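You operate a simulated robot arm through the tools that you are given. There is no shell and no other tool. Be economical: measure what you need, move in short steps, check, and stop when the job is done.

Carry out the task below with a simulated robot arm. There is one attempt and no reset: what you move stays moved.

JOB
Put things in order on the long white table top. At the end: the white linseed oil bottle stands where the beige pale felt pad stood; the beige pan brush is on the brown rings carton; the beige pale felt pad stands where the beige pan brush stood; the small green brush stands where the white linseed oil bottle stood; whatever was shut is shut again. Leave all else as you found it, and nothing knocked over.

It is judged by the outcome, as a careful person would: the job done as asked, and still so three seconds after it is handed in. It fails if anything else is knocked over, pushed out of place, dropped, spilled or broken.

ROBOT AND FRAMES
A 6-joint arm with a two-finger parallel gripper, fixed in place. Base frame: the origin is at the foot of the arm, x ahead of it, y to its left, z up; the work surface is at about z = 78. Units: cm, degrees, N and s.
With the tool pointing down near the work surface it reaches from about 24 to 64 cm from the base axis. Its first joint turns from -66.0 to 66.0 degrees. Payload 2.7 kg.
The TCP is the grasp point between the finger pads, 2.3 cm short of the fingertips. In the tool frame z runs along the fingers and y along their closing line. Largest opening 9.4 cm; finger width 3.8, thickness 1; the body of the gripper, 5.4 by 9.6 cm, starts 3.9 cm behind the TCP.
Orientation is that of the tool frame in the base frame, as a unit quaternion [w, x, y, z]. With the fingers straight down and closing along the base's y, the tool's x points along the base's -x, its y along +y and its z along -z.

CONTROLS
- The arm moves only by the tool move_arm. Its argument "rows" is a list that holds one entry, the list of rows, each a list of 6 numbers: the shift along the tool's x, y, z in units of 50 mm (1.0 is 50 mm), then the turn, a rotation vector about the tool's x, y, z in units of 6 degrees (1.0 is 6 degrees). In form: [[[tx, ty, tz, rx, ry, rz], ...]]. A call has 1 to 8 rows; each row shifts and turns the commanded pose from where the row before left it, along the tool's axes as they then stand. "jaw" is the opening in per cent of the stroke, from 0 (shut) to 100 (fully open), set as the call begins (left out, the last holds). A call with a number of a shift or a turn outside -1 to 1 is refused whole. Rows are played at 5 a second. More than 5 cm and 8.6 degrees between two rows, or a gripper value outside its range, and nothing of the call is played. Where a pose cannot be reached the arm comes as near as it can. A force on the tool above 40 N (or 10 N above the force at the start of the call, whichever is more), or a blocked arm, ends the call early, and 0.2 s more pass. Each finger travels about 4.5 cm/s and halts on what it meets, pressing with about 27 N; the grip force reading is that of the motor and also rises with nothing between the fingers. The clock runs only during rows and for 0.2 s after the last one: add rows that do not move to give the fingers time. It gives the time, the measured TCP pose, the force on the tool (base axes), the opening and the grip force at its end, in the units of the frame above (readings bear some noise).
- Cameras (640 x 400 px; columns grow to the right, rows downward): "scene" is fixed at [7.77, -43.5, 139.86]; the picture's right is [0.74, -0.67, 0.00], its down [-0.42, -0.46, -0.78] and it looks along [0.53, 0.58, -0.62] (base axes); focal length 359 px, centre (320, 200). "wrist" rides on the gripper at [-3.9, 0, -4.4] in the tool frame; the picture's right is [0.00, -1.00, 0.00], its down [0.97, 0.00, -0.24] and it looks along [0.24, 0.00, 0.97] (tool axes); focal length 218 px, centre (320, 200).
- grab_frame(camera): a new picture of that camera. The clock stands still meanwhile.
- pixel_to_xyz(camera, pixels): for up to 12 pixels [column, row] of the newest picture of that camera ("zoom" is the newest enlarged one), the place [x, y, z] in the base frame of the surface seen there, good to about 0.2 cm. The clock stands still meanwhile.
- zoom(camera, box): a new picture of the part [left, top, right, bottom] of that camera's present view, enlarged. The clock stands still meanwhile.
- job_done(): hands the job in; it is judged then, once.

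Keep the steps short. Do not move on a guess: measure, check each grasp and each placing, and mend mistakes. In all there are 80 turns and 38 pictures (those below and enlarged ones count). Leave the gripper open and the arm clear of the work at the hand-in unless told otherwise, and finish with a single line.

The tools are called by a JSON object that holds its "fn" and its "kwargs". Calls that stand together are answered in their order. move_arm: Moves the arm, as the interface text tells. Its arguments: {"type":"object","properties":{"rows":{"type":"array","items":{"type":"array","items":{"type":"array","items":{"type":"number"}}}},"jaw":{"type":"number"}},"required":["rows"]} The other tools are called the same way: grab_frame (camera) takes a picture; pixel_to_xyz (camera, pixels) gives the place of the surface under pixels of a picture; zoom (camera, box) takes an enlarged picture of a part of a camera's view; job_done () hands the job in.

At the start:

```text
clock: 0.0
tool_pos: [46.53, 11.86, 107.18]
tool_rot: [0.001, 0.0, 1.0, 0.0]
ft_force: [0.3, -0.1, 0.8]
width: 9.4
finger_force: 0.0
```

scene: 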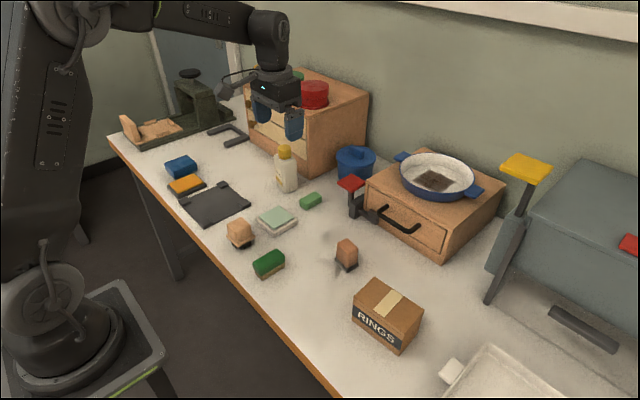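
wrist: 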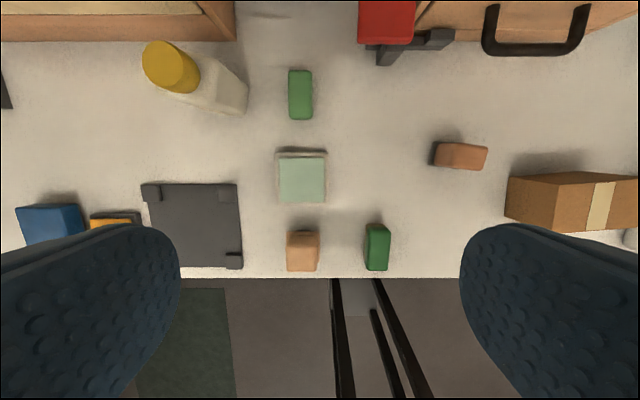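

I see the bottle near (286,168), two beige blocks near (239,233) and (347,253), and two green ones near (269,263) and (311,200). I'll zoom in to tell them apart.

{"fn": "zoom", "kwargs": {"camera": "scene", "box": [210, 180, 370, 280]}}

{"fn": "zoom", "kwargs": {"camera": "scene", "box": [230, 120, 390, 220]}}

{"fn": "zoom", "kwargs": {"camera": "wrist", "box": [260, 120, 500, 280]}}

```text
4.00 times, centred on (290, 230) of scene
```

zoom: 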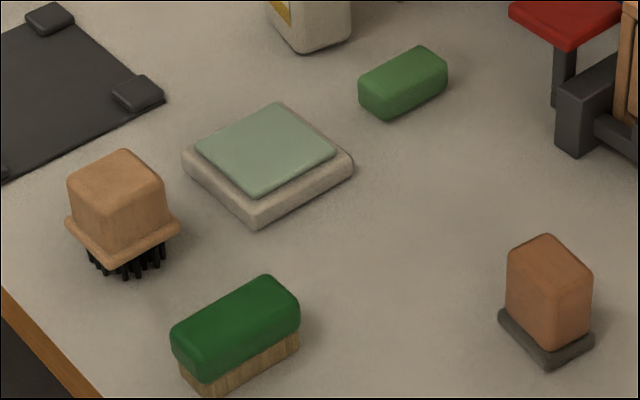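

```text
4.00 times, centred on (310, 170) of scene
```

zoom: 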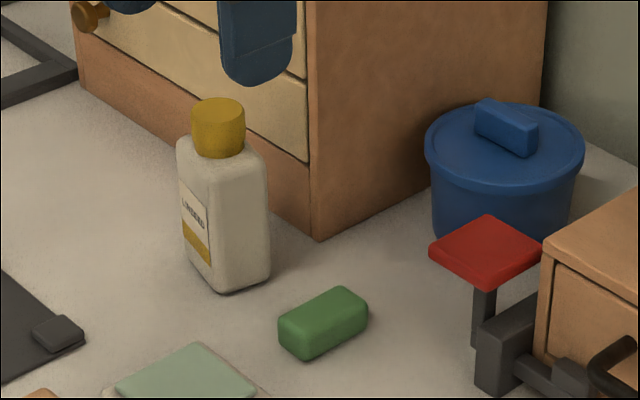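

```text
2.50 times, centred on (380, 200) of wrist
```

zoom: 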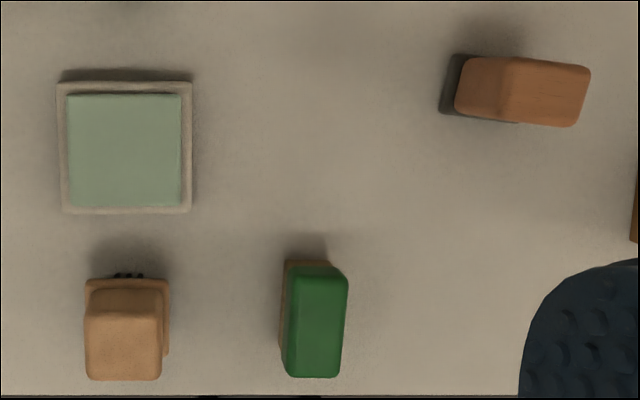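

The pan brush has black bristles at (239,233). The tan block at (347,253) has a dark felt foot, and the green one at (269,263) has straw bristles. I'll check the other objects for rival candidates and measure the positions.

{"fn": "zoom", "kwargs": {"camera": "scene", "box": [110, 60, 350, 210]}}

{"fn": "zoom", "kwargs": {"camera": "scene", "box": [320, 220, 480, 320]}}

{"fn": "pixel_to_xyz", "kwargs": {"camera": "wrist", "pixels": [[302, 257], [290, 235], [318, 235], [377, 235], [377, 260], [460, 156], [440, 150], [484, 160], [302, 180], [300, 95], [170, 65], [220, 95]]}}

{"fn": "pixel_to_xyz", "kwargs": {"camera": "scene", "pixels": [[286, 151], [287, 175], [238, 224], [269, 258], [346, 244], [347, 258], [384, 305], [368, 287], [395, 320], [275, 218], [311, 198], [415, 315]]}}

```text
2.67 times, centred on (230, 135) of scene
```

zoom: 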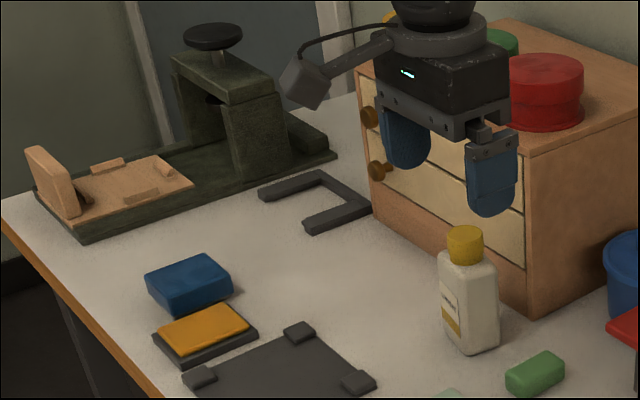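

```text
4.00 times, centred on (400, 270) of scene
```

zoom: 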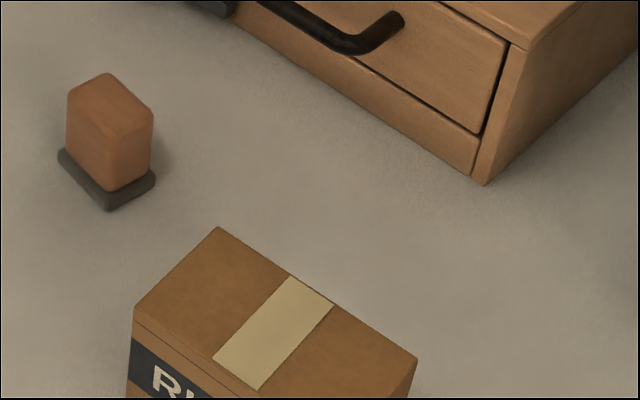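

```text
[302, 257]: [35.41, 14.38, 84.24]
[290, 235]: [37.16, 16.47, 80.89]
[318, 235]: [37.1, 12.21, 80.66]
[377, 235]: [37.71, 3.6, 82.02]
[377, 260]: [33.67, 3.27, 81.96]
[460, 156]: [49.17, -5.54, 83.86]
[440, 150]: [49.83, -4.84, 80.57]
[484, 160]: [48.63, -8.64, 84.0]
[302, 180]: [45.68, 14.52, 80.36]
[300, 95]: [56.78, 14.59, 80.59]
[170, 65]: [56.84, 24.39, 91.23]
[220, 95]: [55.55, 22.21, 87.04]
```

```text
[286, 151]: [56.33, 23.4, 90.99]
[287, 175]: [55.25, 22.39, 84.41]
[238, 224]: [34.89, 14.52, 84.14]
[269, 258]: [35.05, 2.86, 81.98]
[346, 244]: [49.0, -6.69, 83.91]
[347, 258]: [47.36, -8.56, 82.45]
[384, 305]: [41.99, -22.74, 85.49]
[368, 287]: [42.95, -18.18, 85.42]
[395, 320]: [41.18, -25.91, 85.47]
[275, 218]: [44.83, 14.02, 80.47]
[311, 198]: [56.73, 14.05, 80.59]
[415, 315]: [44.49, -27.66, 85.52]
```

The tan block with a dark foot and the mint-on-pale-tray item could both be the "felt pad". I'll lower the wrist camera between them, over open table at about (42,4,94), for a closer look.

{"fn": "move_arm", "kwargs": {"rows": [[[0.3, -0.52, 0.88, 0, 0, 0], [0.3, -0.52, 0.88, 0, 0, 0], [0.3, -0.52, 0.88, 0, 0, 0], [0, 0, 0, 0, 0, 0]]]}}

{"fn": "grab_frame", "kwargs": {"camera": "wrist"}}

{"fn": "grab_frame", "kwargs": {"camera": "scene"}}

```text
refused: row 1 steps farther than a row can; nothing moved
```

```text
30 pictures are left
```

wrist: 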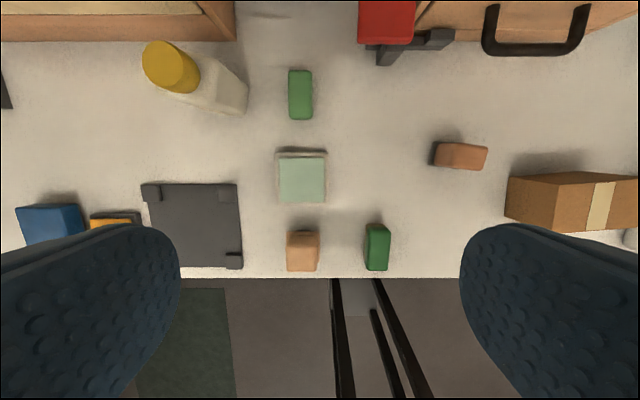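

```text
29 pictures are left
```

scene: 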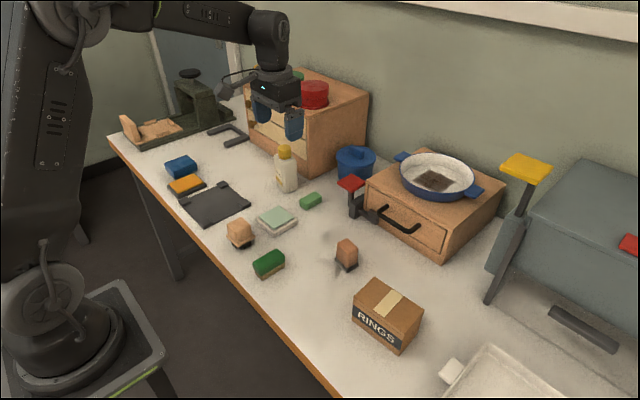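

The rows were refused because each one went past 5 cm in total. I'll send the same move in smaller rows.

{"fn": "move_arm", "kwargs": {"rows": [[[0.23, -0.39, 0.66, 0, 0, 0], [0.23, -0.39, 0.66, 0, 0, 0], [0.23, -0.39, 0.66, 0, 0, 0], [0.23, -0.39, 0.66, 0, 0, 0], [0, 0, 0, 0, 0, 0]]]}}

```text
clock: 1.2
tool_pos: [42.01, 4.04, 93.83]
tool_rot: [0.001, 0.0, 1.0, 0.001]
ft_force: [-0.8, 0.6, -0.5]
width: 9.39
finger_force: 0.0
```

Arrived at (42,4,93.8). I'll take a close wrist picture of the candidates.

{"fn": "grab_frame", "kwargs": {"camera": "wrist"}}

{"fn": "zoom", "kwargs": {"camera": "scene", "box": [150, 140, 250, 202]}}

```text
28 pictures are left
```

wrist: 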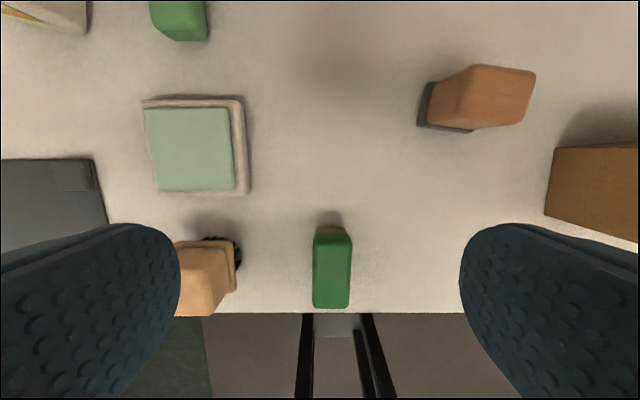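

```text
6.40 times, centred on (200, 171) of scene
```

zoom: 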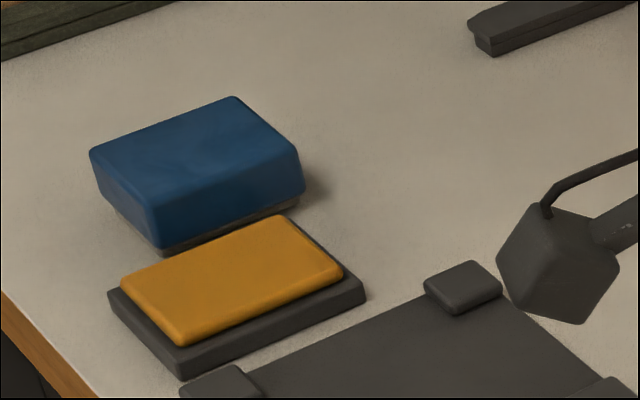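

The two tray-type pads are yellow on dark and mint on a pale beige tray. The tan block has a dark foot and is as brown as the carton. So the "beige pale felt pad" is the pale tray one at wrist (193,148). I'll measure the sizes of the pad, the two brushes and the carton.

{"fn": "pixel_to_xyz", "kwargs": {"camera": "wrist", "pixels": [[147, 104], [240, 102], [245, 190], [240, 148], [158, 192], [190, 150], [315, 232], [349, 232], [332, 305], [332, 265], [220, 255], [205, 290]]}}

{"fn": "pixel_to_xyz", "kwargs": {"camera": "scene", "pixels": [[374, 278], [421, 311], [402, 334], [354, 297], [384, 306], [257, 219], [297, 222], [275, 235], [279, 206], [240, 246], [270, 275], [287, 190]]}}

```text
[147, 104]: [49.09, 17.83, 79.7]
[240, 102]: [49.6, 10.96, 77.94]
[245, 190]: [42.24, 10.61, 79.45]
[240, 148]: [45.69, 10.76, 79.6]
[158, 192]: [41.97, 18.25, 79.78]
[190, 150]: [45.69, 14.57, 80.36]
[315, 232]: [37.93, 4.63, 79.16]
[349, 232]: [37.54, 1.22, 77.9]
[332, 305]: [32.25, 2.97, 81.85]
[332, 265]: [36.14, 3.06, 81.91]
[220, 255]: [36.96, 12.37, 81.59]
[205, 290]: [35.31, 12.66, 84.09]
```

```text
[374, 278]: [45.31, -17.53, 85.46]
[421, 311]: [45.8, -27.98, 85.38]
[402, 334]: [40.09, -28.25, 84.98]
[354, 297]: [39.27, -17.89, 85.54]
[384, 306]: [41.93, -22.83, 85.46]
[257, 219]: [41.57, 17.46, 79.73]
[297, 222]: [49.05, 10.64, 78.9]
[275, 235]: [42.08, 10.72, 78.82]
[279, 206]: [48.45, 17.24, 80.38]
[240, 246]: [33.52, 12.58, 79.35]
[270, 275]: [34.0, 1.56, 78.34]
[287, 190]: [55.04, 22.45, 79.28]
```

The pad is 7.5 cm square, centred at (45.5,14.5). The pan brush block is at about (35.3,14.4) with its top at 84.2 and collar at about 80.8. The carton top is centred at (42.5,-22.9), z 85.45. First I'll go above the pan brush.

{"fn": "pixel_to_xyz", "kwargs": {"camera": "wrist", "pixels": [[270, 308], [400, 308], [270, 311], [235, 262], [185, 242], [225, 245], [190, 310], [222, 300]]}}

{"fn": "move_arm", "kwargs": {"rows": [[[0.45, 0.69, 0, 0, 0, 0], [0.45, 0.69, 0, 0, 0, 0], [0.44, 0.69, 0, 0, 0, 0], [0, 0, 0.4, 0, 0, 0], [0, 0, 0, 0, 0, 0]]], "jaw": 100}}

{"fn": "grab_frame", "kwargs": {"camera": "wrist"}}

```text
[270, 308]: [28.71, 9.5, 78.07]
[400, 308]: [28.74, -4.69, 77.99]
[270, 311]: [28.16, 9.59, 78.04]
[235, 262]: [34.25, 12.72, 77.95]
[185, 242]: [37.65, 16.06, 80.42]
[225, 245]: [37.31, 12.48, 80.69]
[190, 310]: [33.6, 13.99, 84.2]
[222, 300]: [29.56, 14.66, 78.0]
```

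```text
clock: 2.4
tool_pos: [35.12, 14.49, 92.04]
tool_rot: [0.0, 0.0, 1.0, 0.001]
ft_force: [0.5, 0.9, 0.7]
width: 9.4
finger_force: 0.0
```

```text
26 pictures are left
```

wrist: 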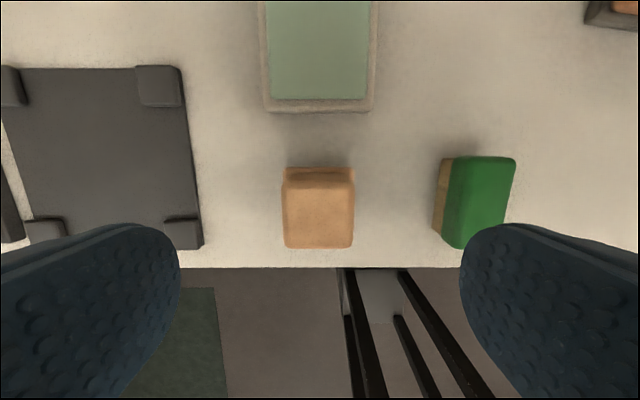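

The table edge is at x≈28, so the pad will fit at the brush's place. I'll measure the block's top here.

{"fn": "pixel_to_xyz", "kwargs": {"camera": "wrist", "pixels": [[288, 188], [350, 188], [288, 240], [350, 240], [319, 215], [286, 171], [353, 171], [319, 171]]}}

```text
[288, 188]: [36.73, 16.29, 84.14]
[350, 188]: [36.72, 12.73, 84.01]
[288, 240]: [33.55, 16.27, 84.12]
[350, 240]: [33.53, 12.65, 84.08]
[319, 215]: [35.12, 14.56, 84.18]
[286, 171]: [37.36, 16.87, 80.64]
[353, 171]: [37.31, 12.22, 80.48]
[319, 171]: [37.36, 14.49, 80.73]
```

The block centre is (35.15,14.5), 3.6 cm wide. I'm aligned, so I'll go down 8.5 cm to z 83.5, which keeps the tips just above the collar, and then close.

{"fn": "move_arm", "kwargs": {"rows": [[[0, 0, 0.6, 0, 0, 0], [0, 0, 0.6, 0, 0, 0], [0, 0, 0.5, 0, 0, 0], [0, 0, 0, 0, 0, 0]]], "jaw": 100}}

{"fn": "move_arm", "kwargs": {"rows": [[[0, 0, 0, 0, 0, 0], [0, 0, 0, 0, 0, 0], [0, 0, 0, 0, 0, 0], [0, 0, 0, 0, 0, 0], [0, 0, 0, 0, 0, 0]]], "jaw": 0}}

```text
clock: 3.4
tool_pos: [35.26, 14.36, 83.59]
tool_rot: [0.001, 0.001, 1.0, 0.0]
ft_force: [0.2, 0.8, 1.1]
width: 9.4
finger_force: 0.1
```

```text
clock: 4.6
tool_pos: [35.32, 14.45, 83.55]
tool_rot: [0.0, 0.0, 1.0, 0.001]
ft_force: [0.3, 0.1, 1.0]
width: 3.74
finger_force: 27.5
```

Gripped, width 3.74 and force 27.5. I'll lift straight up 14 cm.

{"fn": "move_arm", "kwargs": {"rows": [[[0, 0, -0.3, 0, 0, 0], [0, 0, -0.6, 0, 0, 0], [0, 0, -0.95, 0, 0, 0], [0, 0, -0.95, 0, 0, 0], [0, 0, 0, 0, 0, 0]]]}}

{"fn": "move_arm", "kwargs": {"rows": [[[-0.18, -0.94, 0, 0, 0, 0], [-0.18, -0.94, 0, 0, 0, 0], [-0.18, -0.94, 0, 0, 0, 0], [-0.18, -0.94, 0, 0, 0, 0], [-0.18, -0.94, 0, 0, 0, 0], [-0.18, -0.94, 0, 0, 0, 0], [-0.18, -0.93, 0, 0, 0, 0], [-0.18, -0.9, 0, 0, 0, 0]]]}}

{"fn": "grab_frame", "kwargs": {"camera": "scene"}}

```text
clock: 5.8
tool_pos: [35.08, 14.7, 97.46]
tool_rot: [0.001, 0.0, 1.0, 0.0]
ft_force: [-0.5, -0.7, 0.5]
width: 0.0
finger_force: 27.4
```

```text
clock: 7.6
tool_pos: [42.35, -23.13, 97.35]
tool_rot: [0.001, 0.0, 1.0, 0.001]
ft_force: [0.0, 0.1, 0.3]
width: 0.05
finger_force: 26.3
```

```text
25 pictures are left
```

scene: 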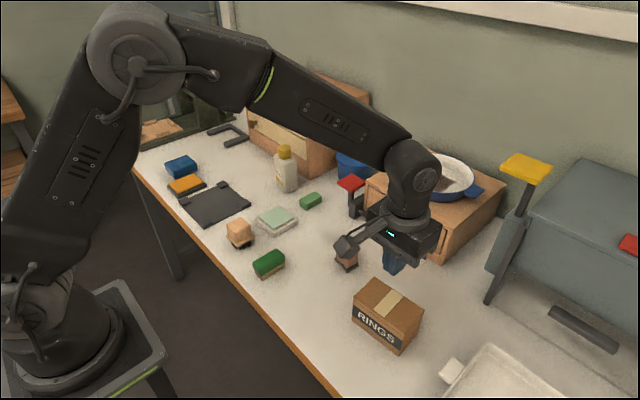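

The jaw reads 0: the brush slipped out during the lift. It still stands in its place at (239,233). I'll go back, look at it closely, and take it lower by its collar this time.

{"fn": "move_arm", "kwargs": {"rows": [[[0.18, 0.94, 0, 0, 0, 0], [0.18, 0.94, 0, 0, 0, 0], [0.18, 0.94, 0, 0, 0, 0], [0.18, 0.94, 0, 0, 0, 0], [0.18, 0.94, 0, 0, 0, 0], [0.18, 0.94, 0, 0, 0, 0], [0.18, 0.93, 0, 0, 0, 0], [0.18, 0.9, 0, 0, 0, 0]]], "jaw": 100}}

{"fn": "move_arm", "kwargs": {"rows": [[[0, 0, 0.6, 0, 0, 0], [0, 0, 0.4, 0, 0, 0], [0, 0, 0, 0, 0, 0]]]}}

{"fn": "grab_frame", "kwargs": {"camera": "wrist"}}

{"fn": "zoom", "kwargs": {"camera": "scene", "box": [200, 200, 296, 260]}}

```text
clock: 9.4
tool_pos: [35.19, 14.25, 97.79]
tool_rot: [0.001, 0.001, 1.0, 0.0]
ft_force: [0.5, -0.8, 0.8]
width: 9.39
finger_force: 0.0
```

```text
clock: 10.2
tool_pos: [35.24, 14.5, 92.76]
tool_rot: [0.001, 0.0, 1.0, 0.0]
ft_force: [0.3, -0.9, -0.1]
width: 9.4
finger_force: 0.1
```

```text
24 pictures are left
```

wrist: 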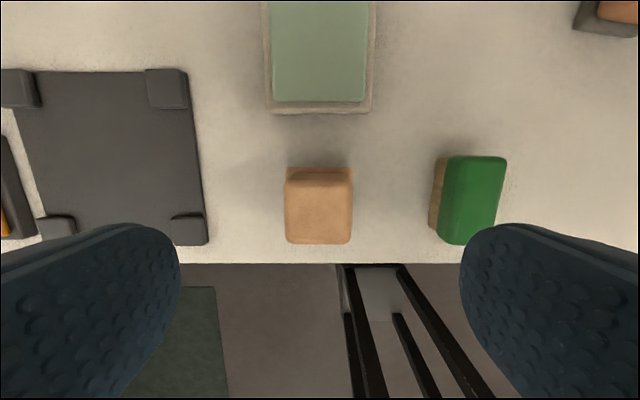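

```text
6.67 times, centred on (248, 230) of scene
```

zoom: 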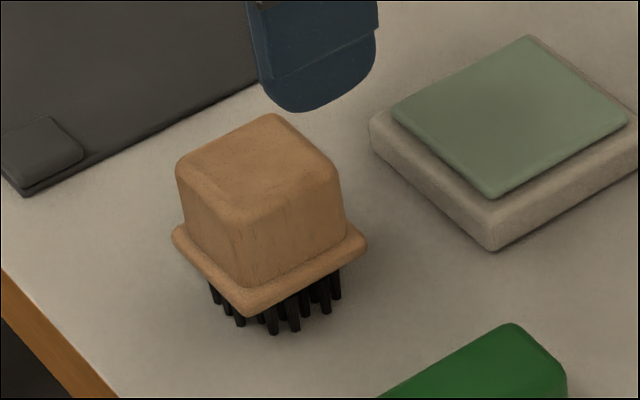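

The block tapers upward, so the fingers slid off it. I'll grip the collar edges instead (4.6 cm wide, z≈80.4) with the TCP at 80.8. That keeps the tips 0.5 cm above the table.

{"fn": "move_arm", "kwargs": {"rows": [[[0, 0, 0.7, 0, 0, 0], [0, 0, 0.7, 0, 0, 0], [0, 0, 0.6, 0, 0, 0], [0, 0, 0.38, 0, 0, 0], [0, 0, 0, 0, 0, 0]]], "jaw": 100}}

{"fn": "move_arm", "kwargs": {"rows": [[[0, 0, 0, 0, 0, 0], [0, 0, 0, 0, 0, 0], [0, 0, 0, 0, 0, 0], [0, 0, 0, 0, 0, 0], [0, 0, 0, 0, 0, 0]]], "jaw": 0}}

{"fn": "move_arm", "kwargs": {"rows": [[[0, 0, -0.2, 0, 0, 0], [0, 0, -0.3, 0, 0, 0], [0, 0, 0, 0, 0, 0]]]}}

```text
clock: 11.4
tool_pos: [35.16, 14.53, 80.71]
tool_rot: [0.0, 0.0, 1.0, 0.0]
ft_force: [-0.1, 0.9, 0.4]
width: 9.4
finger_force: 0.0
```

```text
clock: 12.6
tool_pos: [35.11, 14.41, 80.73]
tool_rot: [0.001, 0.0, 1.0, 0.001]
ft_force: [0.4, 0.4, 0.6]
width: 5.16
finger_force: 26.6
```

```text
clock: 13.4
tool_pos: [35.19, 14.52, 83.28]
tool_rot: [0.001, 0.0, 1.0, 0.0]
ft_force: [0.2, -1.3, -0.9]
width: 5.14
finger_force: 27.2
```

It holds at 5.14 cm. I'll lift on to about 97 and check.

{"fn": "move_arm", "kwargs": {"rows": [[[0, 0, -0.6, 0, 0, 0], [0, 0, -0.7, 0, 0, 0], [0, 0, -0.8, 0, 0, 0], [0, 0, -0.7, 0, 0, 0], [0, 0, 0, 0, 0, 0]]]}}

{"fn": "move_arm", "kwargs": {"rows": [[[-0.18, -0.94, 0, 0, 0, 0], [-0.18, -0.94, 0, 0, 0, 0], [-0.18, -0.94, 0, 0, 0, 0], [-0.18, -0.94, 0, 0, 0, 0], [-0.18, -0.94, 0, 0, 0, 0], [-0.18, -0.94, 0, 0, 0, 0], [-0.18, -0.92, 0, 0, 0, 0], [-0.18, -0.9, 0, 0, 0, 0]]]}}

{"fn": "grab_frame", "kwargs": {"camera": "scene"}}

```text
clock: 14.6
tool_pos: [35.12, 14.44, 97.23]
tool_rot: [0.001, 0.0, 1.0, 0.0]
ft_force: [0.7, -0.4, -0.9]
width: 5.16
finger_force: 26.4
```

```text
clock: 16.4
tool_pos: [42.5, -22.88, 97.22]
tool_rot: [0.001, 0.0, 1.0, 0.0]
ft_force: [0.8, -0.9, -0.8]
width: 5.15
finger_force: 27.2
```

```text
22 pictures are left
```

scene: 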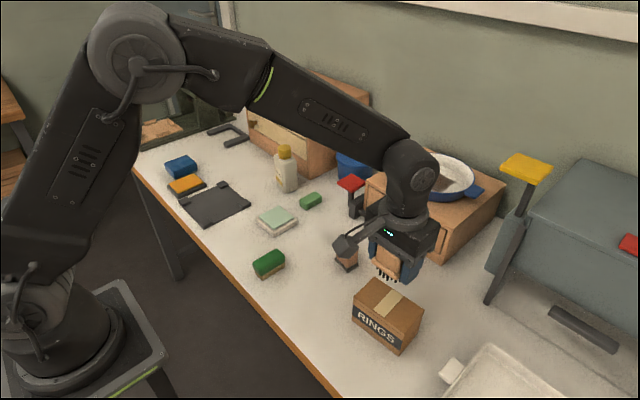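

The brush is held upright over the carton at (42.5,-22.9). I'll lower to z≈88.3, where the bristles should meet the top at 85.45.

{"fn": "move_arm", "kwargs": {"rows": [[[0, 0, 0.7, 0, 0, 0], [0, 0, 0.7, 0, 0, 0], [0, 0, 0.25, 0, 0, 0], [0, 0, 0.12, 0, 0, 0], [0, 0, 0, 0, 0, 0]]]}}

{"fn": "zoom", "kwargs": {"camera": "scene", "box": [340, 240, 436, 300]}}

```text
clock: 17.6
tool_pos: [42.37, -22.93, 88.29]
tool_rot: [0.001, 0.001, 1.0, 0.001]
ft_force: [0.4, 0.3, -1.0]
width: 5.13
finger_force: 26.7
```

```text
6.67 times, centred on (388, 270) of scene
```

zoom: 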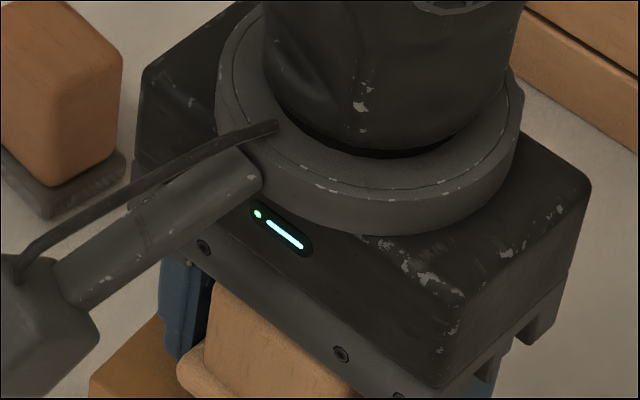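

No contact force yet, so the gap is about 0.1 cm. I'll ease down 0.1 cm, open, and back off upward.

{"fn": "move_arm", "kwargs": {"rows": [[[0, 0, 0.02, 0, 0, 0], [0, 0, 0, 0, 0, 0]]]}}

{"fn": "move_arm", "kwargs": {"rows": [[[0, 0, 0, 0, 0, 0], [0, 0, 0, 0, 0, 0], [0, 0, 0, 0, 0, 0], [0, 0, 0, 0, 0, 0], [0, 0, -0.3, 0, 0, 0], [0, 0, -0.6, 0, 0, 0], [0, 0, -0.9, 0, 0, 0]]], "jaw": 100}}

{"fn": "grab_frame", "kwargs": {"camera": "scene"}}

```text
clock: 18.2
tool_pos: [42.39, -22.78, 88.2]
tool_rot: [0.001, 0.0, 1.0, 0.0]
ft_force: [0.2, -1.1, -0.3]
width: 5.14
finger_force: 27.0
```

```text
clock: 19.8
tool_pos: [42.57, -22.92, 97.41]
tool_rot: [0.0, 0.0, 1.0, 0.0]
ft_force: [-0.6, 0.0, -0.2]
width: 9.39
finger_force: 0.0
```

```text
20 pictures are left
```

scene: 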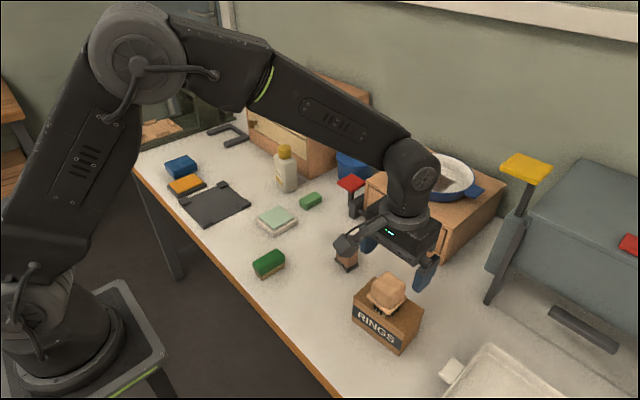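

The pan brush stands on the carton. Next is the pad, so I'll travel to above (45.5,14.5) at z 97.

{"fn": "move_arm", "kwargs": {"rows": [[[-0.073, 0.935, 0, 0, 0, 0], [-0.073, 0.935, 0, 0, 0, 0], [-0.073, 0.935, 0, 0, 0, 0], [-0.073, 0.935, 0, 0, 0, 0], [-0.073, 0.935, 0, 0, 0, 0], [-0.073, 0.935, 0, 0, 0, 0], [-0.073, 0.935, 0, 0, 0, 0], [-0.073, 0.935, 0, 0, 0, 0]]]}}

{"fn": "move_arm", "kwargs": {"rows": [[[0, 0, 0, 0, 0, 0], [0, 0, 0.7, 0, 0, 0], [0, 0, 0.7, 0, 0, 0], [0, 0, 0, 0, 0, 0]]]}}

{"fn": "grab_frame", "kwargs": {"camera": "wrist"}}

```text
clock: 21.6
tool_pos: [44.88, 14.47, 97.03]
tool_rot: [0.0, 0.0, 1.0, 0.0]
ft_force: [0.4, 0.0, 0.6]
width: 9.39
finger_force: 0.1
```

```text
clock: 22.6
tool_pos: [45.04, 14.41, 90.0]
tool_rot: [0.002, 0.0, 1.0, 0.0]
ft_force: [0.2, 0.2, 0.6]
width: 9.38
finger_force: 0.1
```

```text
19 pictures are left
```

wrist: 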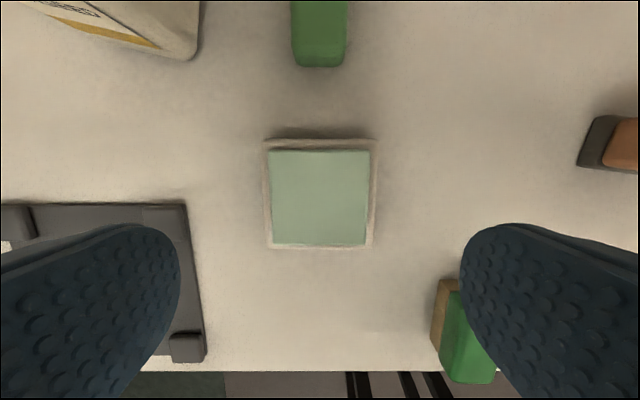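

Over the pad. I'll measure its edges and the dark plate's near edge, to check finger clearance.

{"fn": "pixel_to_xyz", "kwargs": {"camera": "wrist", "pixels": [[266, 165], [268, 235], [376, 165], [374, 235], [320, 142], [320, 247], [186, 215], [198, 300], [320, 200], [268, 200]]}}

```text
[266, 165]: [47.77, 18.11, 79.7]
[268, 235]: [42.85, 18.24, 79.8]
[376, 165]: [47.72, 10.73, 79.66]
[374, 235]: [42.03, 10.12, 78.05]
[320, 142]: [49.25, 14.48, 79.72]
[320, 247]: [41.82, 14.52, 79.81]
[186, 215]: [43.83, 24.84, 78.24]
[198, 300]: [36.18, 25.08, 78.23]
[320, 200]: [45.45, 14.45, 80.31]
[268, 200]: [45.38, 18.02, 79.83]
```

The pad centre is (45.53,14.47), 7.6 cm wide, so there is about 0.9 cm free on each side. I'll shift 0.5 cm, descend to TCP z 80.5 and close.

{"fn": "move_arm", "kwargs": {"rows": [[[-0.1, 0.01, 0, 0, 0, 0], [0, 0, 0.7, 0, 0, 0], [0, 0, 0.7, 0, 0, 0], [0, 0, 0.4, 0, 0, 0], [0, 0, 0.1, 0, 0, 0], [0, 0, 0, 0, 0, 0]]]}}

{"fn": "move_arm", "kwargs": {"rows": [[[0, 0, 0, 0, 0, 0], [0, 0, 0, 0, 0, 0], [0, 0, 0, 0, 0, 0], [0, 0, 0, 0, 0, 0]]], "jaw": 0}}

{"fn": "move_arm", "kwargs": {"rows": [[[0, 0, -0.2, 0, 0, 0], [0, 0, -0.3, 0, 0, 0], [0, 0, 0, 0, 0, 0]]]}}

```text
clock: 24.0
tool_pos: [45.68, 14.45, 80.65]
tool_rot: [0.001, 0.0, 1.0, 0.0]
ft_force: [0.1, 0.8, -0.1]
width: 9.41
finger_force: 0.0
```

```text
clock: 25.0
tool_pos: [45.88, 14.53, 80.64]
tool_rot: [0.0, 0.0, 1.0, 0.001]
ft_force: [0.9, -1.4, -4.2]
width: 7.98
finger_force: 45.0
```

```text
clock: 25.3
tool_pos: [45.87, 14.54, 80.61]
tool_rot: [0.002, 0.0, 1.0, 0.0]
ft_force: [9.2, 4.4, -8.1]
width: 7.98
finger_force: 44.5
stopped in row 1: the force on the tool passed its limit (the readings are from after the stop); the commanded pose is now the measured one
```

The lift stopped at once with over 40 N on the tool, and the grip read 45 N. This tray does not behave like a loose pad and may be fixed to the table. I'll release, rise and look.

{"fn": "move_arm", "kwargs": {"rows": [[[0, 0, 0, 0, 0, 0], [0, 0, 0, 0, 0, 0], [0, 0, 0, 0, 0, 0], [0, 0, -0.3, 0, 0, 0], [0, 0, -0.7, 0, 0, 0], [0, 0, -0.8, 0, 0, 0], [0, 0, 0, 0, 0, 0]]], "jaw": 100}}

{"fn": "grab_frame", "kwargs": {"camera": "wrist"}}

{"fn": "pixel_to_xyz", "kwargs": {"camera": "wrist", "pixels": [[320, 140], [320, 200], [268, 200], [370, 200], [320, 245]]}}

```text
clock: 26.9
tool_pos: [45.53, 14.55, 89.58]
tool_rot: [0.001, 0.0, 1.0, 0.0]
ft_force: [-0.3, -0.2, 0.7]
width: 9.38
finger_force: 0.0
```

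```text
18 pictures are left
```

wrist: 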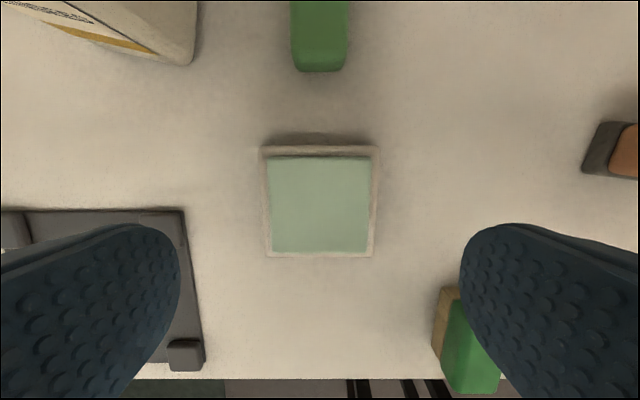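

```text
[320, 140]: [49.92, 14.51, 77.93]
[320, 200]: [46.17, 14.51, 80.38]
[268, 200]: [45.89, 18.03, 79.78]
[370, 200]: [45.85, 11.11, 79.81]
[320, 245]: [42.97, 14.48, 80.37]
```

The tray did not move. It looks fixed, a fixture rather than a loose pad. I'll look at the rest of the table for other candidates, including the whitish thing at (452,370), and look again at the tan block.

{"fn": "zoom", "kwargs": {"camera": "scene", "box": [400, 250, 640, 400]}}

{"fn": "zoom", "kwargs": {"camera": "scene", "box": [330, 140, 570, 290]}}

```text
2.67 times, centred on (520, 325) of scene
```

zoom: 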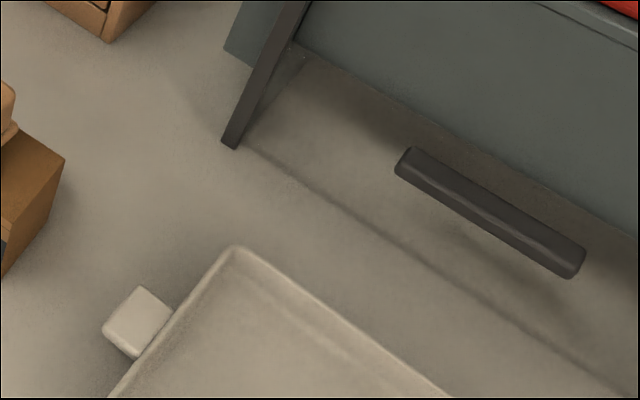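

```text
2.67 times, centred on (450, 215) of scene
```

zoom: 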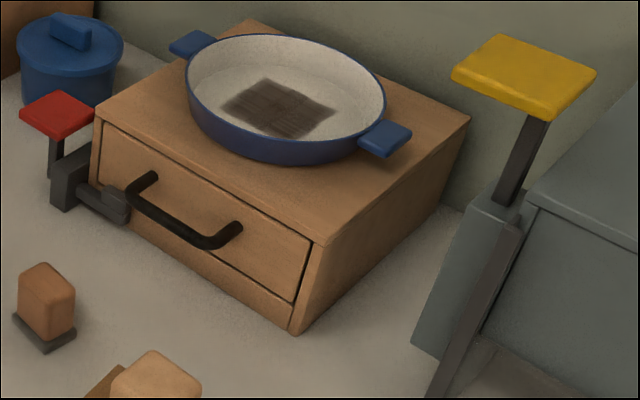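

Nothing else qualifies: the white bit is just the tray's handle. I'll run one gentle test to be sure: grip the mint tray again and lift very slowly. If it resists, it is fixed.

{"fn": "move_arm", "kwargs": {"rows": [[[0, -0.01, 0.7, 0, 0, 0], [0, 0, 0.7, 0, 0, 0], [0, 0, 0.38, 0, 0, 0], [0, 0, 0, 0, 0, 0]]]}}

{"fn": "move_arm", "kwargs": {"rows": [[[0, 0, 0, 0, 0, 0], [0, 0, 0, 0, 0, 0], [0, 0, 0, 0, 0, 0], [0, 0, 0, 0, 0, 0]]], "jaw": 0}}

{"fn": "move_arm", "kwargs": {"rows": [[[0, 0, -0.02, 0, 0, 0], [0, 0, -0.02, 0, 0, 0], [0, 0, -0.02, 0, 0, 0], [0, 0, -0.02, 0, 0, 0], [0, 0, 0, 0, 0, 0]]]}}

```text
clock: 27.9
tool_pos: [45.63, 14.68, 80.59]
tool_rot: [0.001, 0.0, 1.0, 0.001]
ft_force: [-0.7, 0.2, -0.5]
width: 9.42
finger_force: 0.1
```

```text
clock: 28.9
tool_pos: [45.64, 14.55, 80.5]
tool_rot: [0.0, 0.0, 1.0, 0.0]
ft_force: [2.6, -13.6, -2.8]
width: 7.98
finger_force: 44.9
```

```text
clock: 29.6
tool_pos: [45.65, 14.56, 80.56]
tool_rot: [0.001, 0.0, 1.0, 0.0]
ft_force: [8.2, 1.8, -5.0]
width: 8.0
finger_force: 45.2
stopped in row 3: the force on the tool passed its limit (the readings are from after the stop); the commanded pose is now the measured one
```

A 0.4 cm lift already passed the force limit, and there was a side force on closing. The tray is fixed and not the pad. The tan block with the felt foot is therefore the felt pad. I'll release, rise to 92 and go over it at (48.8,-6.8).

{"fn": "move_arm", "kwargs": {"rows": [[[0, 0, 0, 0, 0, 0], [0, 0, 0, 0, 0, 0], [0, 0, 0, 0, 0, 0], [0, 0, -0.3, 0, 0, 0], [0, 0, -0.9, 0, 0, 0], [0, 0, -0.9, 0, 0, 0], [0, 0, 0, 0, 0, 0]]], "jaw": 100}}

{"fn": "move_arm", "kwargs": {"rows": [[[-0.13, -0.85, 0, 0, 0, 0], [-0.13, -0.85, 0, 0, 0, 0], [-0.13, -0.85, 0, 0, 0, 0], [-0.13, -0.85, 0, 0, 0, 0], [-0.13, -0.85, 0, 0, 0, 0], [0, 0, 0, 0, 0, 0]]]}}

{"fn": "grab_frame", "kwargs": {"camera": "wrist"}}

```text
clock: 31.2
tool_pos: [45.52, 14.38, 91.03]
tool_rot: [0.001, 0.001, 1.0, -0.001]
ft_force: [-0.4, -0.8, -0.3]
width: 9.41
finger_force: 0.1
```

```text
clock: 32.6
tool_pos: [48.72, -7.01, 91.04]
tool_rot: [0.001, 0.0, 1.0, 0.0]
ft_force: [-0.3, -0.1, 0.3]
width: 9.38
finger_force: 0.0
```

```text
15 pictures are left
```

wrist: 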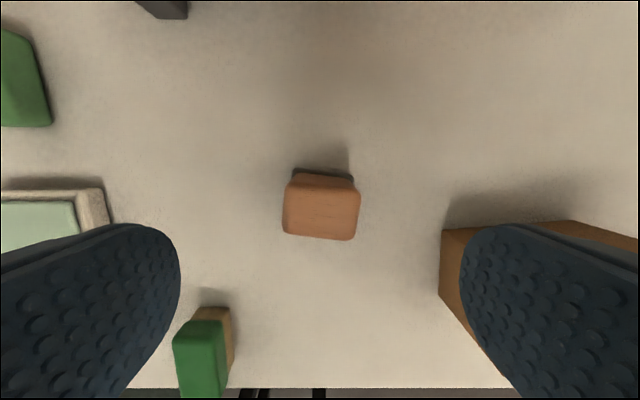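

The block is turned about 7°. I'll measure its top corners and the foot.

{"fn": "pixel_to_xyz", "kwargs": {"camera": "wrist", "pixels": [[290, 185], [357, 192], [285, 230], [352, 237], [322, 208], [298, 170], [350, 177], [322, 172]]}}

{"fn": "zoom", "kwargs": {"camera": "scene", "box": [324, 230, 372, 260]}}

```text
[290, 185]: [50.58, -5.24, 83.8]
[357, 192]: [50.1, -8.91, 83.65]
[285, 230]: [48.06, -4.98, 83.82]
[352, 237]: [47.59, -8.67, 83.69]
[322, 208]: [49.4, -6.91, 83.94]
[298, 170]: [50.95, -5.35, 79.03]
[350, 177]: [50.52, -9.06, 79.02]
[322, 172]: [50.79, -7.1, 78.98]
```

```text
13.33 times, centred on (348, 245) of scene
```

zoom: 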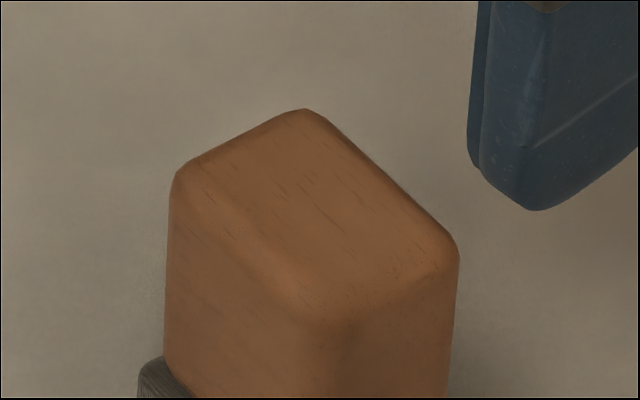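

The block centre is (49.08,-6.95), 4 cm along the closing line, turned -7.4°. I'll turn the tool to match, shift, descend to z 82.2 with the tips above the foot, close, and lift a little as a test.

{"fn": "move_arm", "kwargs": {"rows": [[[-0.07, 0.01, 0, 0, 0, 0], [0, 0, 0, 0, 0, 0.62], [0, 0, 0, 0, 0, 0.62], [0, 0, 0.7, 0, 0, 0], [0, 0, 0.7, 0, 0, 0], [0, 0, 0.37, 0, 0, 0], [0, 0, 0, 0, 0, 0]]]}}

{"fn": "move_arm", "kwargs": {"rows": [[[0, 0, 0, 0, 0, 0], [0, 0, 0, 0, 0, 0], [0, 0, 0, 0, 0, 0], [0, 0, 0, 0, 0, 0], [0, 0, 0, 0, 0, 0]]], "jaw": 0}}

{"fn": "move_arm", "kwargs": {"rows": [[[0, 0, -0.05, 0, 0, 0], [0, 0, -0.15, 0, 0, 0], [0, 0, -0.2, 0, 0, 0], [0, 0, 0, 0, 0, 0], [0, 0, 0, 0, 0, 0]]]}}

```text
clock: 34.2
tool_pos: [49.38, -6.8, 82.54]
tool_rot: [0.001, 0.065, 0.998, 0.0]
ft_force: [-0.2, -0.8, -0.3]
width: 9.4
finger_force: 0.0
```

```text
clock: 35.4
tool_pos: [49.34, -6.93, 82.52]
tool_rot: [0.001, 0.064, 0.998, 0.0]
ft_force: [-0.1, 0.7, 0.1]
width: 4.36
finger_force: 27.0
```

```text
clock: 36.6
tool_pos: [49.32, -6.81, 84.31]
tool_rot: [0.001, 0.063, 0.998, -0.001]
ft_force: [0.5, -0.3, -0.6]
width: 4.35
finger_force: 27.0
```

It is held at 4.35 cm and lifting, so it is loose. I'll raise it to 96, turn the tool back, then carry it to the pan brush's old place. TCP target is (35.4,14.55), since the block sits 0.25 cm nearer than the TCP.

{"fn": "move_arm", "kwargs": {"rows": [[[0, 0, -0.7, 0, 0, 0], [0, 0, -0.8, 0, 0, 0], [0, 0, -0.8, 0, 0, 0], [0, 0, 0, 0, 0, -0.62], [0, 0, 0, 0, 0, -0.62], [0, 0, 0, 0, 0, 0]]]}}

{"fn": "move_arm", "kwargs": {"rows": [[[0.464, 0.712, 0, 0, 0, 0], [0.464, 0.712, 0, 0, 0, 0], [0.464, 0.712, 0, 0, 0, 0], [0.464, 0.712, 0, 0, 0, 0], [0.464, 0.712, 0, 0, 0, 0], [0.464, 0.712, 0, 0, 0, 0], [0, 0, 0, 0, 0, 0]]]}}

{"fn": "grab_frame", "kwargs": {"camera": "scene"}}

```text
clock: 38.0
tool_pos: [49.26, -6.62, 95.79]
tool_rot: [0.001, -0.001, 1.0, 0.0]
ft_force: [-0.5, 0.1, -0.8]
width: 4.32
finger_force: 27.6
```

```text
clock: 39.6
tool_pos: [35.22, 14.65, 95.73]
tool_rot: [0.001, 0.0, 1.0, 0.0]
ft_force: [-0.7, -0.1, -0.1]
width: 4.36
finger_force: 26.8
```

```text
13 pictures are left
```

scene: 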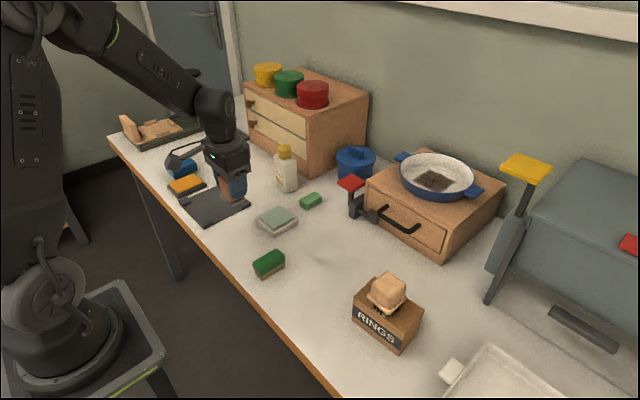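

The pad is held over the brush's old place. I'll lower to z≈82.6, nearly touching.

{"fn": "move_arm", "kwargs": {"rows": [[[-0.02, -0.01, 0.8, 0, 0, 0], [0, 0, 0.8, 0, 0, 0], [0, 0, 0.7, 0, 0, 0], [0, 0, 0.25, 0, 0, 0], [0, 0, 0.06, 0, 0, 0], [0, 0, 0, 0, 0, 0]]]}}

```text
clock: 41.0
tool_pos: [35.41, 14.62, 82.63]
tool_rot: [0.001, 0.0, 1.0, 0.0]
ft_force: [-0.2, -0.5, -0.5]
width: 4.34
finger_force: 26.5
```

z is 82.63 with contact expected at 82.5. I'll ease down 0.1 cm, open and rise.

{"fn": "move_arm", "kwargs": {"rows": [[[0, 0, 0.02, 0, 0, 0], [0, 0, 0, 0, 0, 0]]]}}

{"fn": "move_arm", "kwargs": {"rows": [[[0, 0, 0, 0, 0, 0], [0, 0, 0, 0, 0, 0], [0, 0, 0, 0, 0, 0], [0, 0, 0, 0, 0, 0], [0, 0, -0.3, 0, 0, 0], [0, 0, -0.8, 0, 0, 0], [0, 0, -0.9, 0, 0, 0], [0, 0, -0.6, 0, 0, 0]]], "jaw": 100}}

{"fn": "grab_frame", "kwargs": {"camera": "wrist"}}

{"fn": "pixel_to_xyz", "kwargs": {"camera": "wrist", "pixels": [[320, 215], [320, 210]]}}

```text
clock: 41.6
tool_pos: [35.41, 14.5, 82.63]
tool_rot: [0.001, 0.0, 1.0, 0.0]
ft_force: [-0.6, 0.3, -0.4]
width: 4.34
finger_force: 27.4
```

```text
clock: 43.4
tool_pos: [35.4, 14.73, 95.54]
tool_rot: [0.001, 0.0, 1.0, 0.0]
ft_force: [0.4, 0.0, -0.5]
width: 9.4
finger_force: 0.0
```

```text
12 pictures are left
```

wrist: 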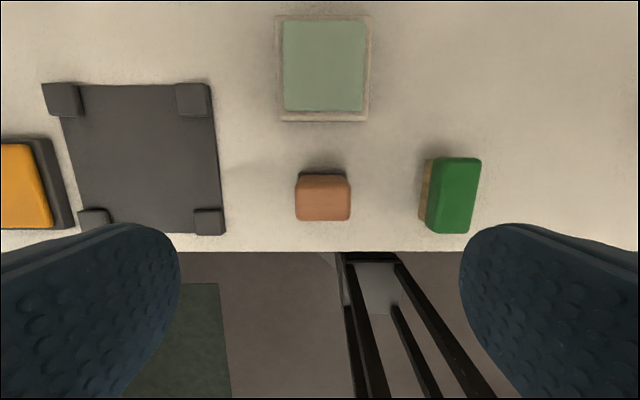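

```text
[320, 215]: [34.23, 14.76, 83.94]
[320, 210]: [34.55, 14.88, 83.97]
```

The pad stands centred near (35.2,14.5). Next is the bottle. I'll go to (48,20,100) for a close view of it and the cabinet.

{"fn": "move_arm", "kwargs": {"rows": [[[-0.63, 0.265, -0.225, 0, 0, 0], [-0.63, 0.265, -0.225, 0, 0, 0], [-0.63, 0.265, -0.225, 0, 0, 0], [-0.63, 0.265, -0.225, 0, 0, 0], [0, 0, 0, 0, 0, 0]]]}}

{"fn": "grab_frame", "kwargs": {"camera": "wrist"}}

```text
clock: 44.6
tool_pos: [48.03, 20.16, 99.9]
tool_rot: [0.001, 0.0, 1.0, 0.0]
ft_force: [0.4, -0.7, 1.1]
width: 9.39
finger_force: 0.1
```

```text
11 pictures are left
```

wrist: 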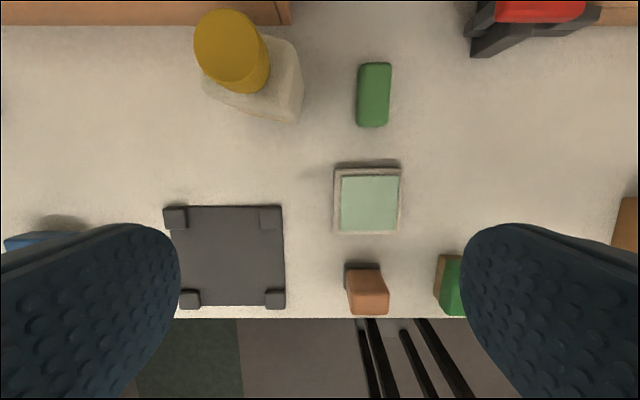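

The bottle is at (240,65) with the cabinet front above it at row 25. I'll measure the cap, shoulders, base and cabinet front.

{"fn": "pixel_to_xyz", "kwargs": {"camera": "wrist", "pixels": [[225, 45], [197, 45], [253, 45], [225, 15], [225, 78], [207, 88], [272, 42], [292, 42], [268, 108], [301, 100], [296, 120], [150, 22]]}}

{"fn": "pixel_to_xyz", "kwargs": {"camera": "scene", "pixels": [[285, 147], [276, 159], [285, 164], [296, 160], [275, 168], [284, 180], [297, 180], [287, 192], [297, 186], [276, 182], [260, 140], [300, 160]]}}

```text
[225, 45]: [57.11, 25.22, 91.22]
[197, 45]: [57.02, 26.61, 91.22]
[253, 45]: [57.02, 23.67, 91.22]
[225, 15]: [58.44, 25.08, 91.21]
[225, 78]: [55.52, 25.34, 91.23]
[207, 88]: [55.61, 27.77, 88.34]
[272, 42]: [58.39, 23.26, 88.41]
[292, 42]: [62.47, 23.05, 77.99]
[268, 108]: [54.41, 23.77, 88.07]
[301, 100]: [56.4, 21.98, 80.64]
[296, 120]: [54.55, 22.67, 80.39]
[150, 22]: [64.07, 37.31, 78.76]
```

```text
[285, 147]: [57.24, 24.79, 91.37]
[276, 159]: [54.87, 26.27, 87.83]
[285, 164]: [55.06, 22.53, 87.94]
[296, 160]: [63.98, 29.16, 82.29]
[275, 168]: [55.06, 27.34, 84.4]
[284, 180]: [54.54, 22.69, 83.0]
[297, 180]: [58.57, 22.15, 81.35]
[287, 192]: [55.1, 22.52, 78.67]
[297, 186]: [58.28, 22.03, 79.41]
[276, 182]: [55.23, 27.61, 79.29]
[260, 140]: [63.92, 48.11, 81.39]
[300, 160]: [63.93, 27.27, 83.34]
```

The bottle's body centre is about (56.95,24.95), 5 cm wide, turned about -9°. Shoulder is at z 88.3, cap top at 91.25, and the cabinet front is at x 64, which is clear. The palm must clear the cap, so I'll grip at TCP z≈87.8. First I'll go above it and turn.

{"fn": "move_arm", "kwargs": {"rows": [[[-0.6, 0.32, 0, 0, 0, 0], [-0.6, 0.32, 0, 0, 0, 0], [-0.59, 0.32, 0, 0, 0, 0], [0, 0, 0, 0, 0, 0.75], [0, 0, 0, 0, 0, 0.75], [0, 0, 0.7, 0, 0, 0], [0, 0, 0, 0, 0, 0]]], "jaw": 100}}

{"fn": "grab_frame", "kwargs": {"camera": "wrist"}}

{"fn": "pixel_to_xyz", "kwargs": {"camera": "wrist", "pixels": [[320, 190], [320, 215], [300, 215], [340, 215]]}}

```text
clock: 46.2
tool_pos: [56.94, 24.7, 96.46]
tool_rot: [0.001, 0.078, 0.997, 0.0]
ft_force: [-0.3, 0.6, -0.3]
width: 9.4
finger_force: 0.1
```

```text
10 pictures are left
```

wrist: 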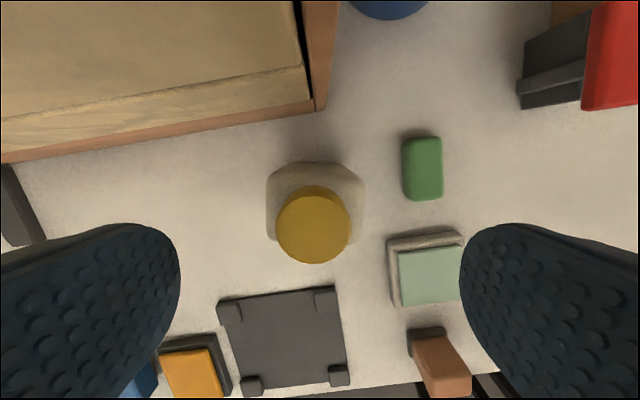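

```text
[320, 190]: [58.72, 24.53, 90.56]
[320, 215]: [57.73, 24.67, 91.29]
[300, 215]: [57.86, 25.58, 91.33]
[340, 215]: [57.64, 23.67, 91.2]
```

The bottle is square to the jaws and about 0.2 cm left of centre. I'll adjust, descend to z 87.8, close, and lift a little as a test.

{"fn": "move_arm", "kwargs": {"rows": [[[-0.03, 0.05, 0.6, 0, 0, 0], [0, 0, 0.7, 0, 0, 0], [0, 0, 0.43, 0, 0, 0], [0, 0, 0, 0, 0, 0]]]}}

{"fn": "move_arm", "kwargs": {"rows": [[[0, 0, 0, 0, 0, 0], [0, 0, 0, 0, 0, 0], [0, 0, 0, 0, 0, 0], [0, 0, 0, 0, 0, 0], [0, 0, 0, 0, 0, 0]]], "jaw": 0}}

{"fn": "move_arm", "kwargs": {"rows": [[[0, 0, -0.05, 0, 0, 0], [0, 0, -0.1, 0, 0, 0], [0, 0, -0.15, 0, 0, 0], [0, 0, 0, 0, 0, 0], [0, 0, 0, 0, 0, 0]]]}}

```text
clock: 47.2
tool_pos: [57.21, 24.83, 88.02]
tool_rot: [0.001, 0.08, 0.997, 0.0]
ft_force: [0.4, 0.4, 0.0]
width: 9.43
finger_force: 0.2
```

```text
clock: 48.4
tool_pos: [57.2, 24.8, 87.94]
tool_rot: [0.001, 0.079, 0.997, 0.0]
ft_force: [0.3, 0.3, -0.5]
width: 6.19
finger_force: 27.3
```

```text
clock: 49.6
tool_pos: [57.03, 24.8, 89.45]
tool_rot: [0.001, 0.079, 0.997, 0.001]
ft_force: [0.1, 1.1, -3.2]
width: 6.16
finger_force: 26.8
```

Held at 6.16 cm with a 3 N weight. I'll lift to 99, turn the tool square, come back 8 cm from the cabinet, then travel across.

{"fn": "move_arm", "kwargs": {"rows": [[[0, 0, -0.5, 0, 0, 0], [0, 0, -0.7, 0, 0, 0], [0, 0, -0.7, 0, 0, 0], [0, 0, 0, 0, 0, -0.75], [0, 0, 0, 0, 0, -0.75], [0.5, 0, 0, 0, 0, 0], [0.6, 0, 0, 0, 0, 0], [0.48, 0, 0, 0, 0, 0]]]}}

{"fn": "move_arm", "kwargs": {"rows": [[[0, -0.7, 0, 0, 0, 0], [0, -0.8, 0, 0, 0, 0], [0, -0.8, 0, 0, 0, 0], [0, -0.8, 0, 0, 0, 0], [0, -0.8, 0, 0, 0, 0], [0, -0.8, 0, 0, 0, 0], [0, -0.8, 0, 0, 0, 0], [0, -0.8, 0, 0, 0, 0]]]}}

{"fn": "move_arm", "kwargs": {"rows": [[[0, 0, 0, 0, 0, 0], [0, 0, 0, 0, 0, 0.75], [0, 0, 0, 0, 0, 0.75], [0, 0, 0, 0, 0, 0]]]}}

```text
clock: 51.4
tool_pos: [49.29, 24.88, 99.07]
tool_rot: [0.001, 0.001, 1.0, 0.0]
ft_force: [0.8, -0.4, -2.4]
width: 6.19
finger_force: 27.1
```

```text
clock: 53.2
tool_pos: [49.15, -6.71, 99.09]
tool_rot: [0.001, 0.0, 1.0, 0.0]
ft_force: [0.7, 0.5, -3.3]
width: 6.16
finger_force: 27.0
```

```text
clock: 54.2
tool_pos: [49.11, -6.6, 99.02]
tool_rot: [0.001, 0.079, 0.997, 0.0]
ft_force: [-0.1, 0.4, -2.6]
width: 6.19
finger_force: 27.0
```

At (49.1,-6.65) with the bottle held. I'll shift -0.25 cm in y and lower to z≈88.05.

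{"fn": "move_arm", "kwargs": {"rows": [[[0, -0.05, 0.7, 0, 0, 0], [0, 0, 0.7, 0, 0, 0], [0, 0, 0.6, 0, 0, 0], [0, 0, 0.19, 0, 0, 0], [0, 0, 0, 0, 0, 0]]]}}

{"fn": "zoom", "kwargs": {"camera": "scene", "box": [280, 180, 440, 280]}}

```text
clock: 55.4
tool_pos: [49.18, -6.76, 87.92]
tool_rot: [0.001, 0.079, 0.997, 0.001]
ft_force: [-0.1, -0.9, -2.8]
width: 6.17
finger_force: 27.5
```

```text
4.00 times, centred on (360, 230) of scene
```

zoom: 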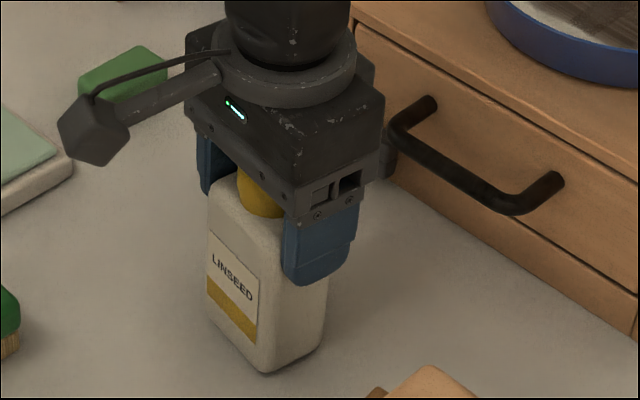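

The weight is still on the tool, so the bottle hangs slightly above the table. I'll ease down 0.1 cm.

{"fn": "move_arm", "kwargs": {"rows": [[[0, 0, 0.015, 0, 0, 0], [0, 0, 0.01, 0, 0, 0], [0, 0, 0, 0, 0, 0]]]}}

```text
clock: 56.2
tool_pos: [49.17, -6.76, 87.9]
tool_rot: [0.001, 0.078, 0.997, 0.0]
ft_force: [-1.0, 2.6, 8.8]
width: 6.17
finger_force: 27.3
```

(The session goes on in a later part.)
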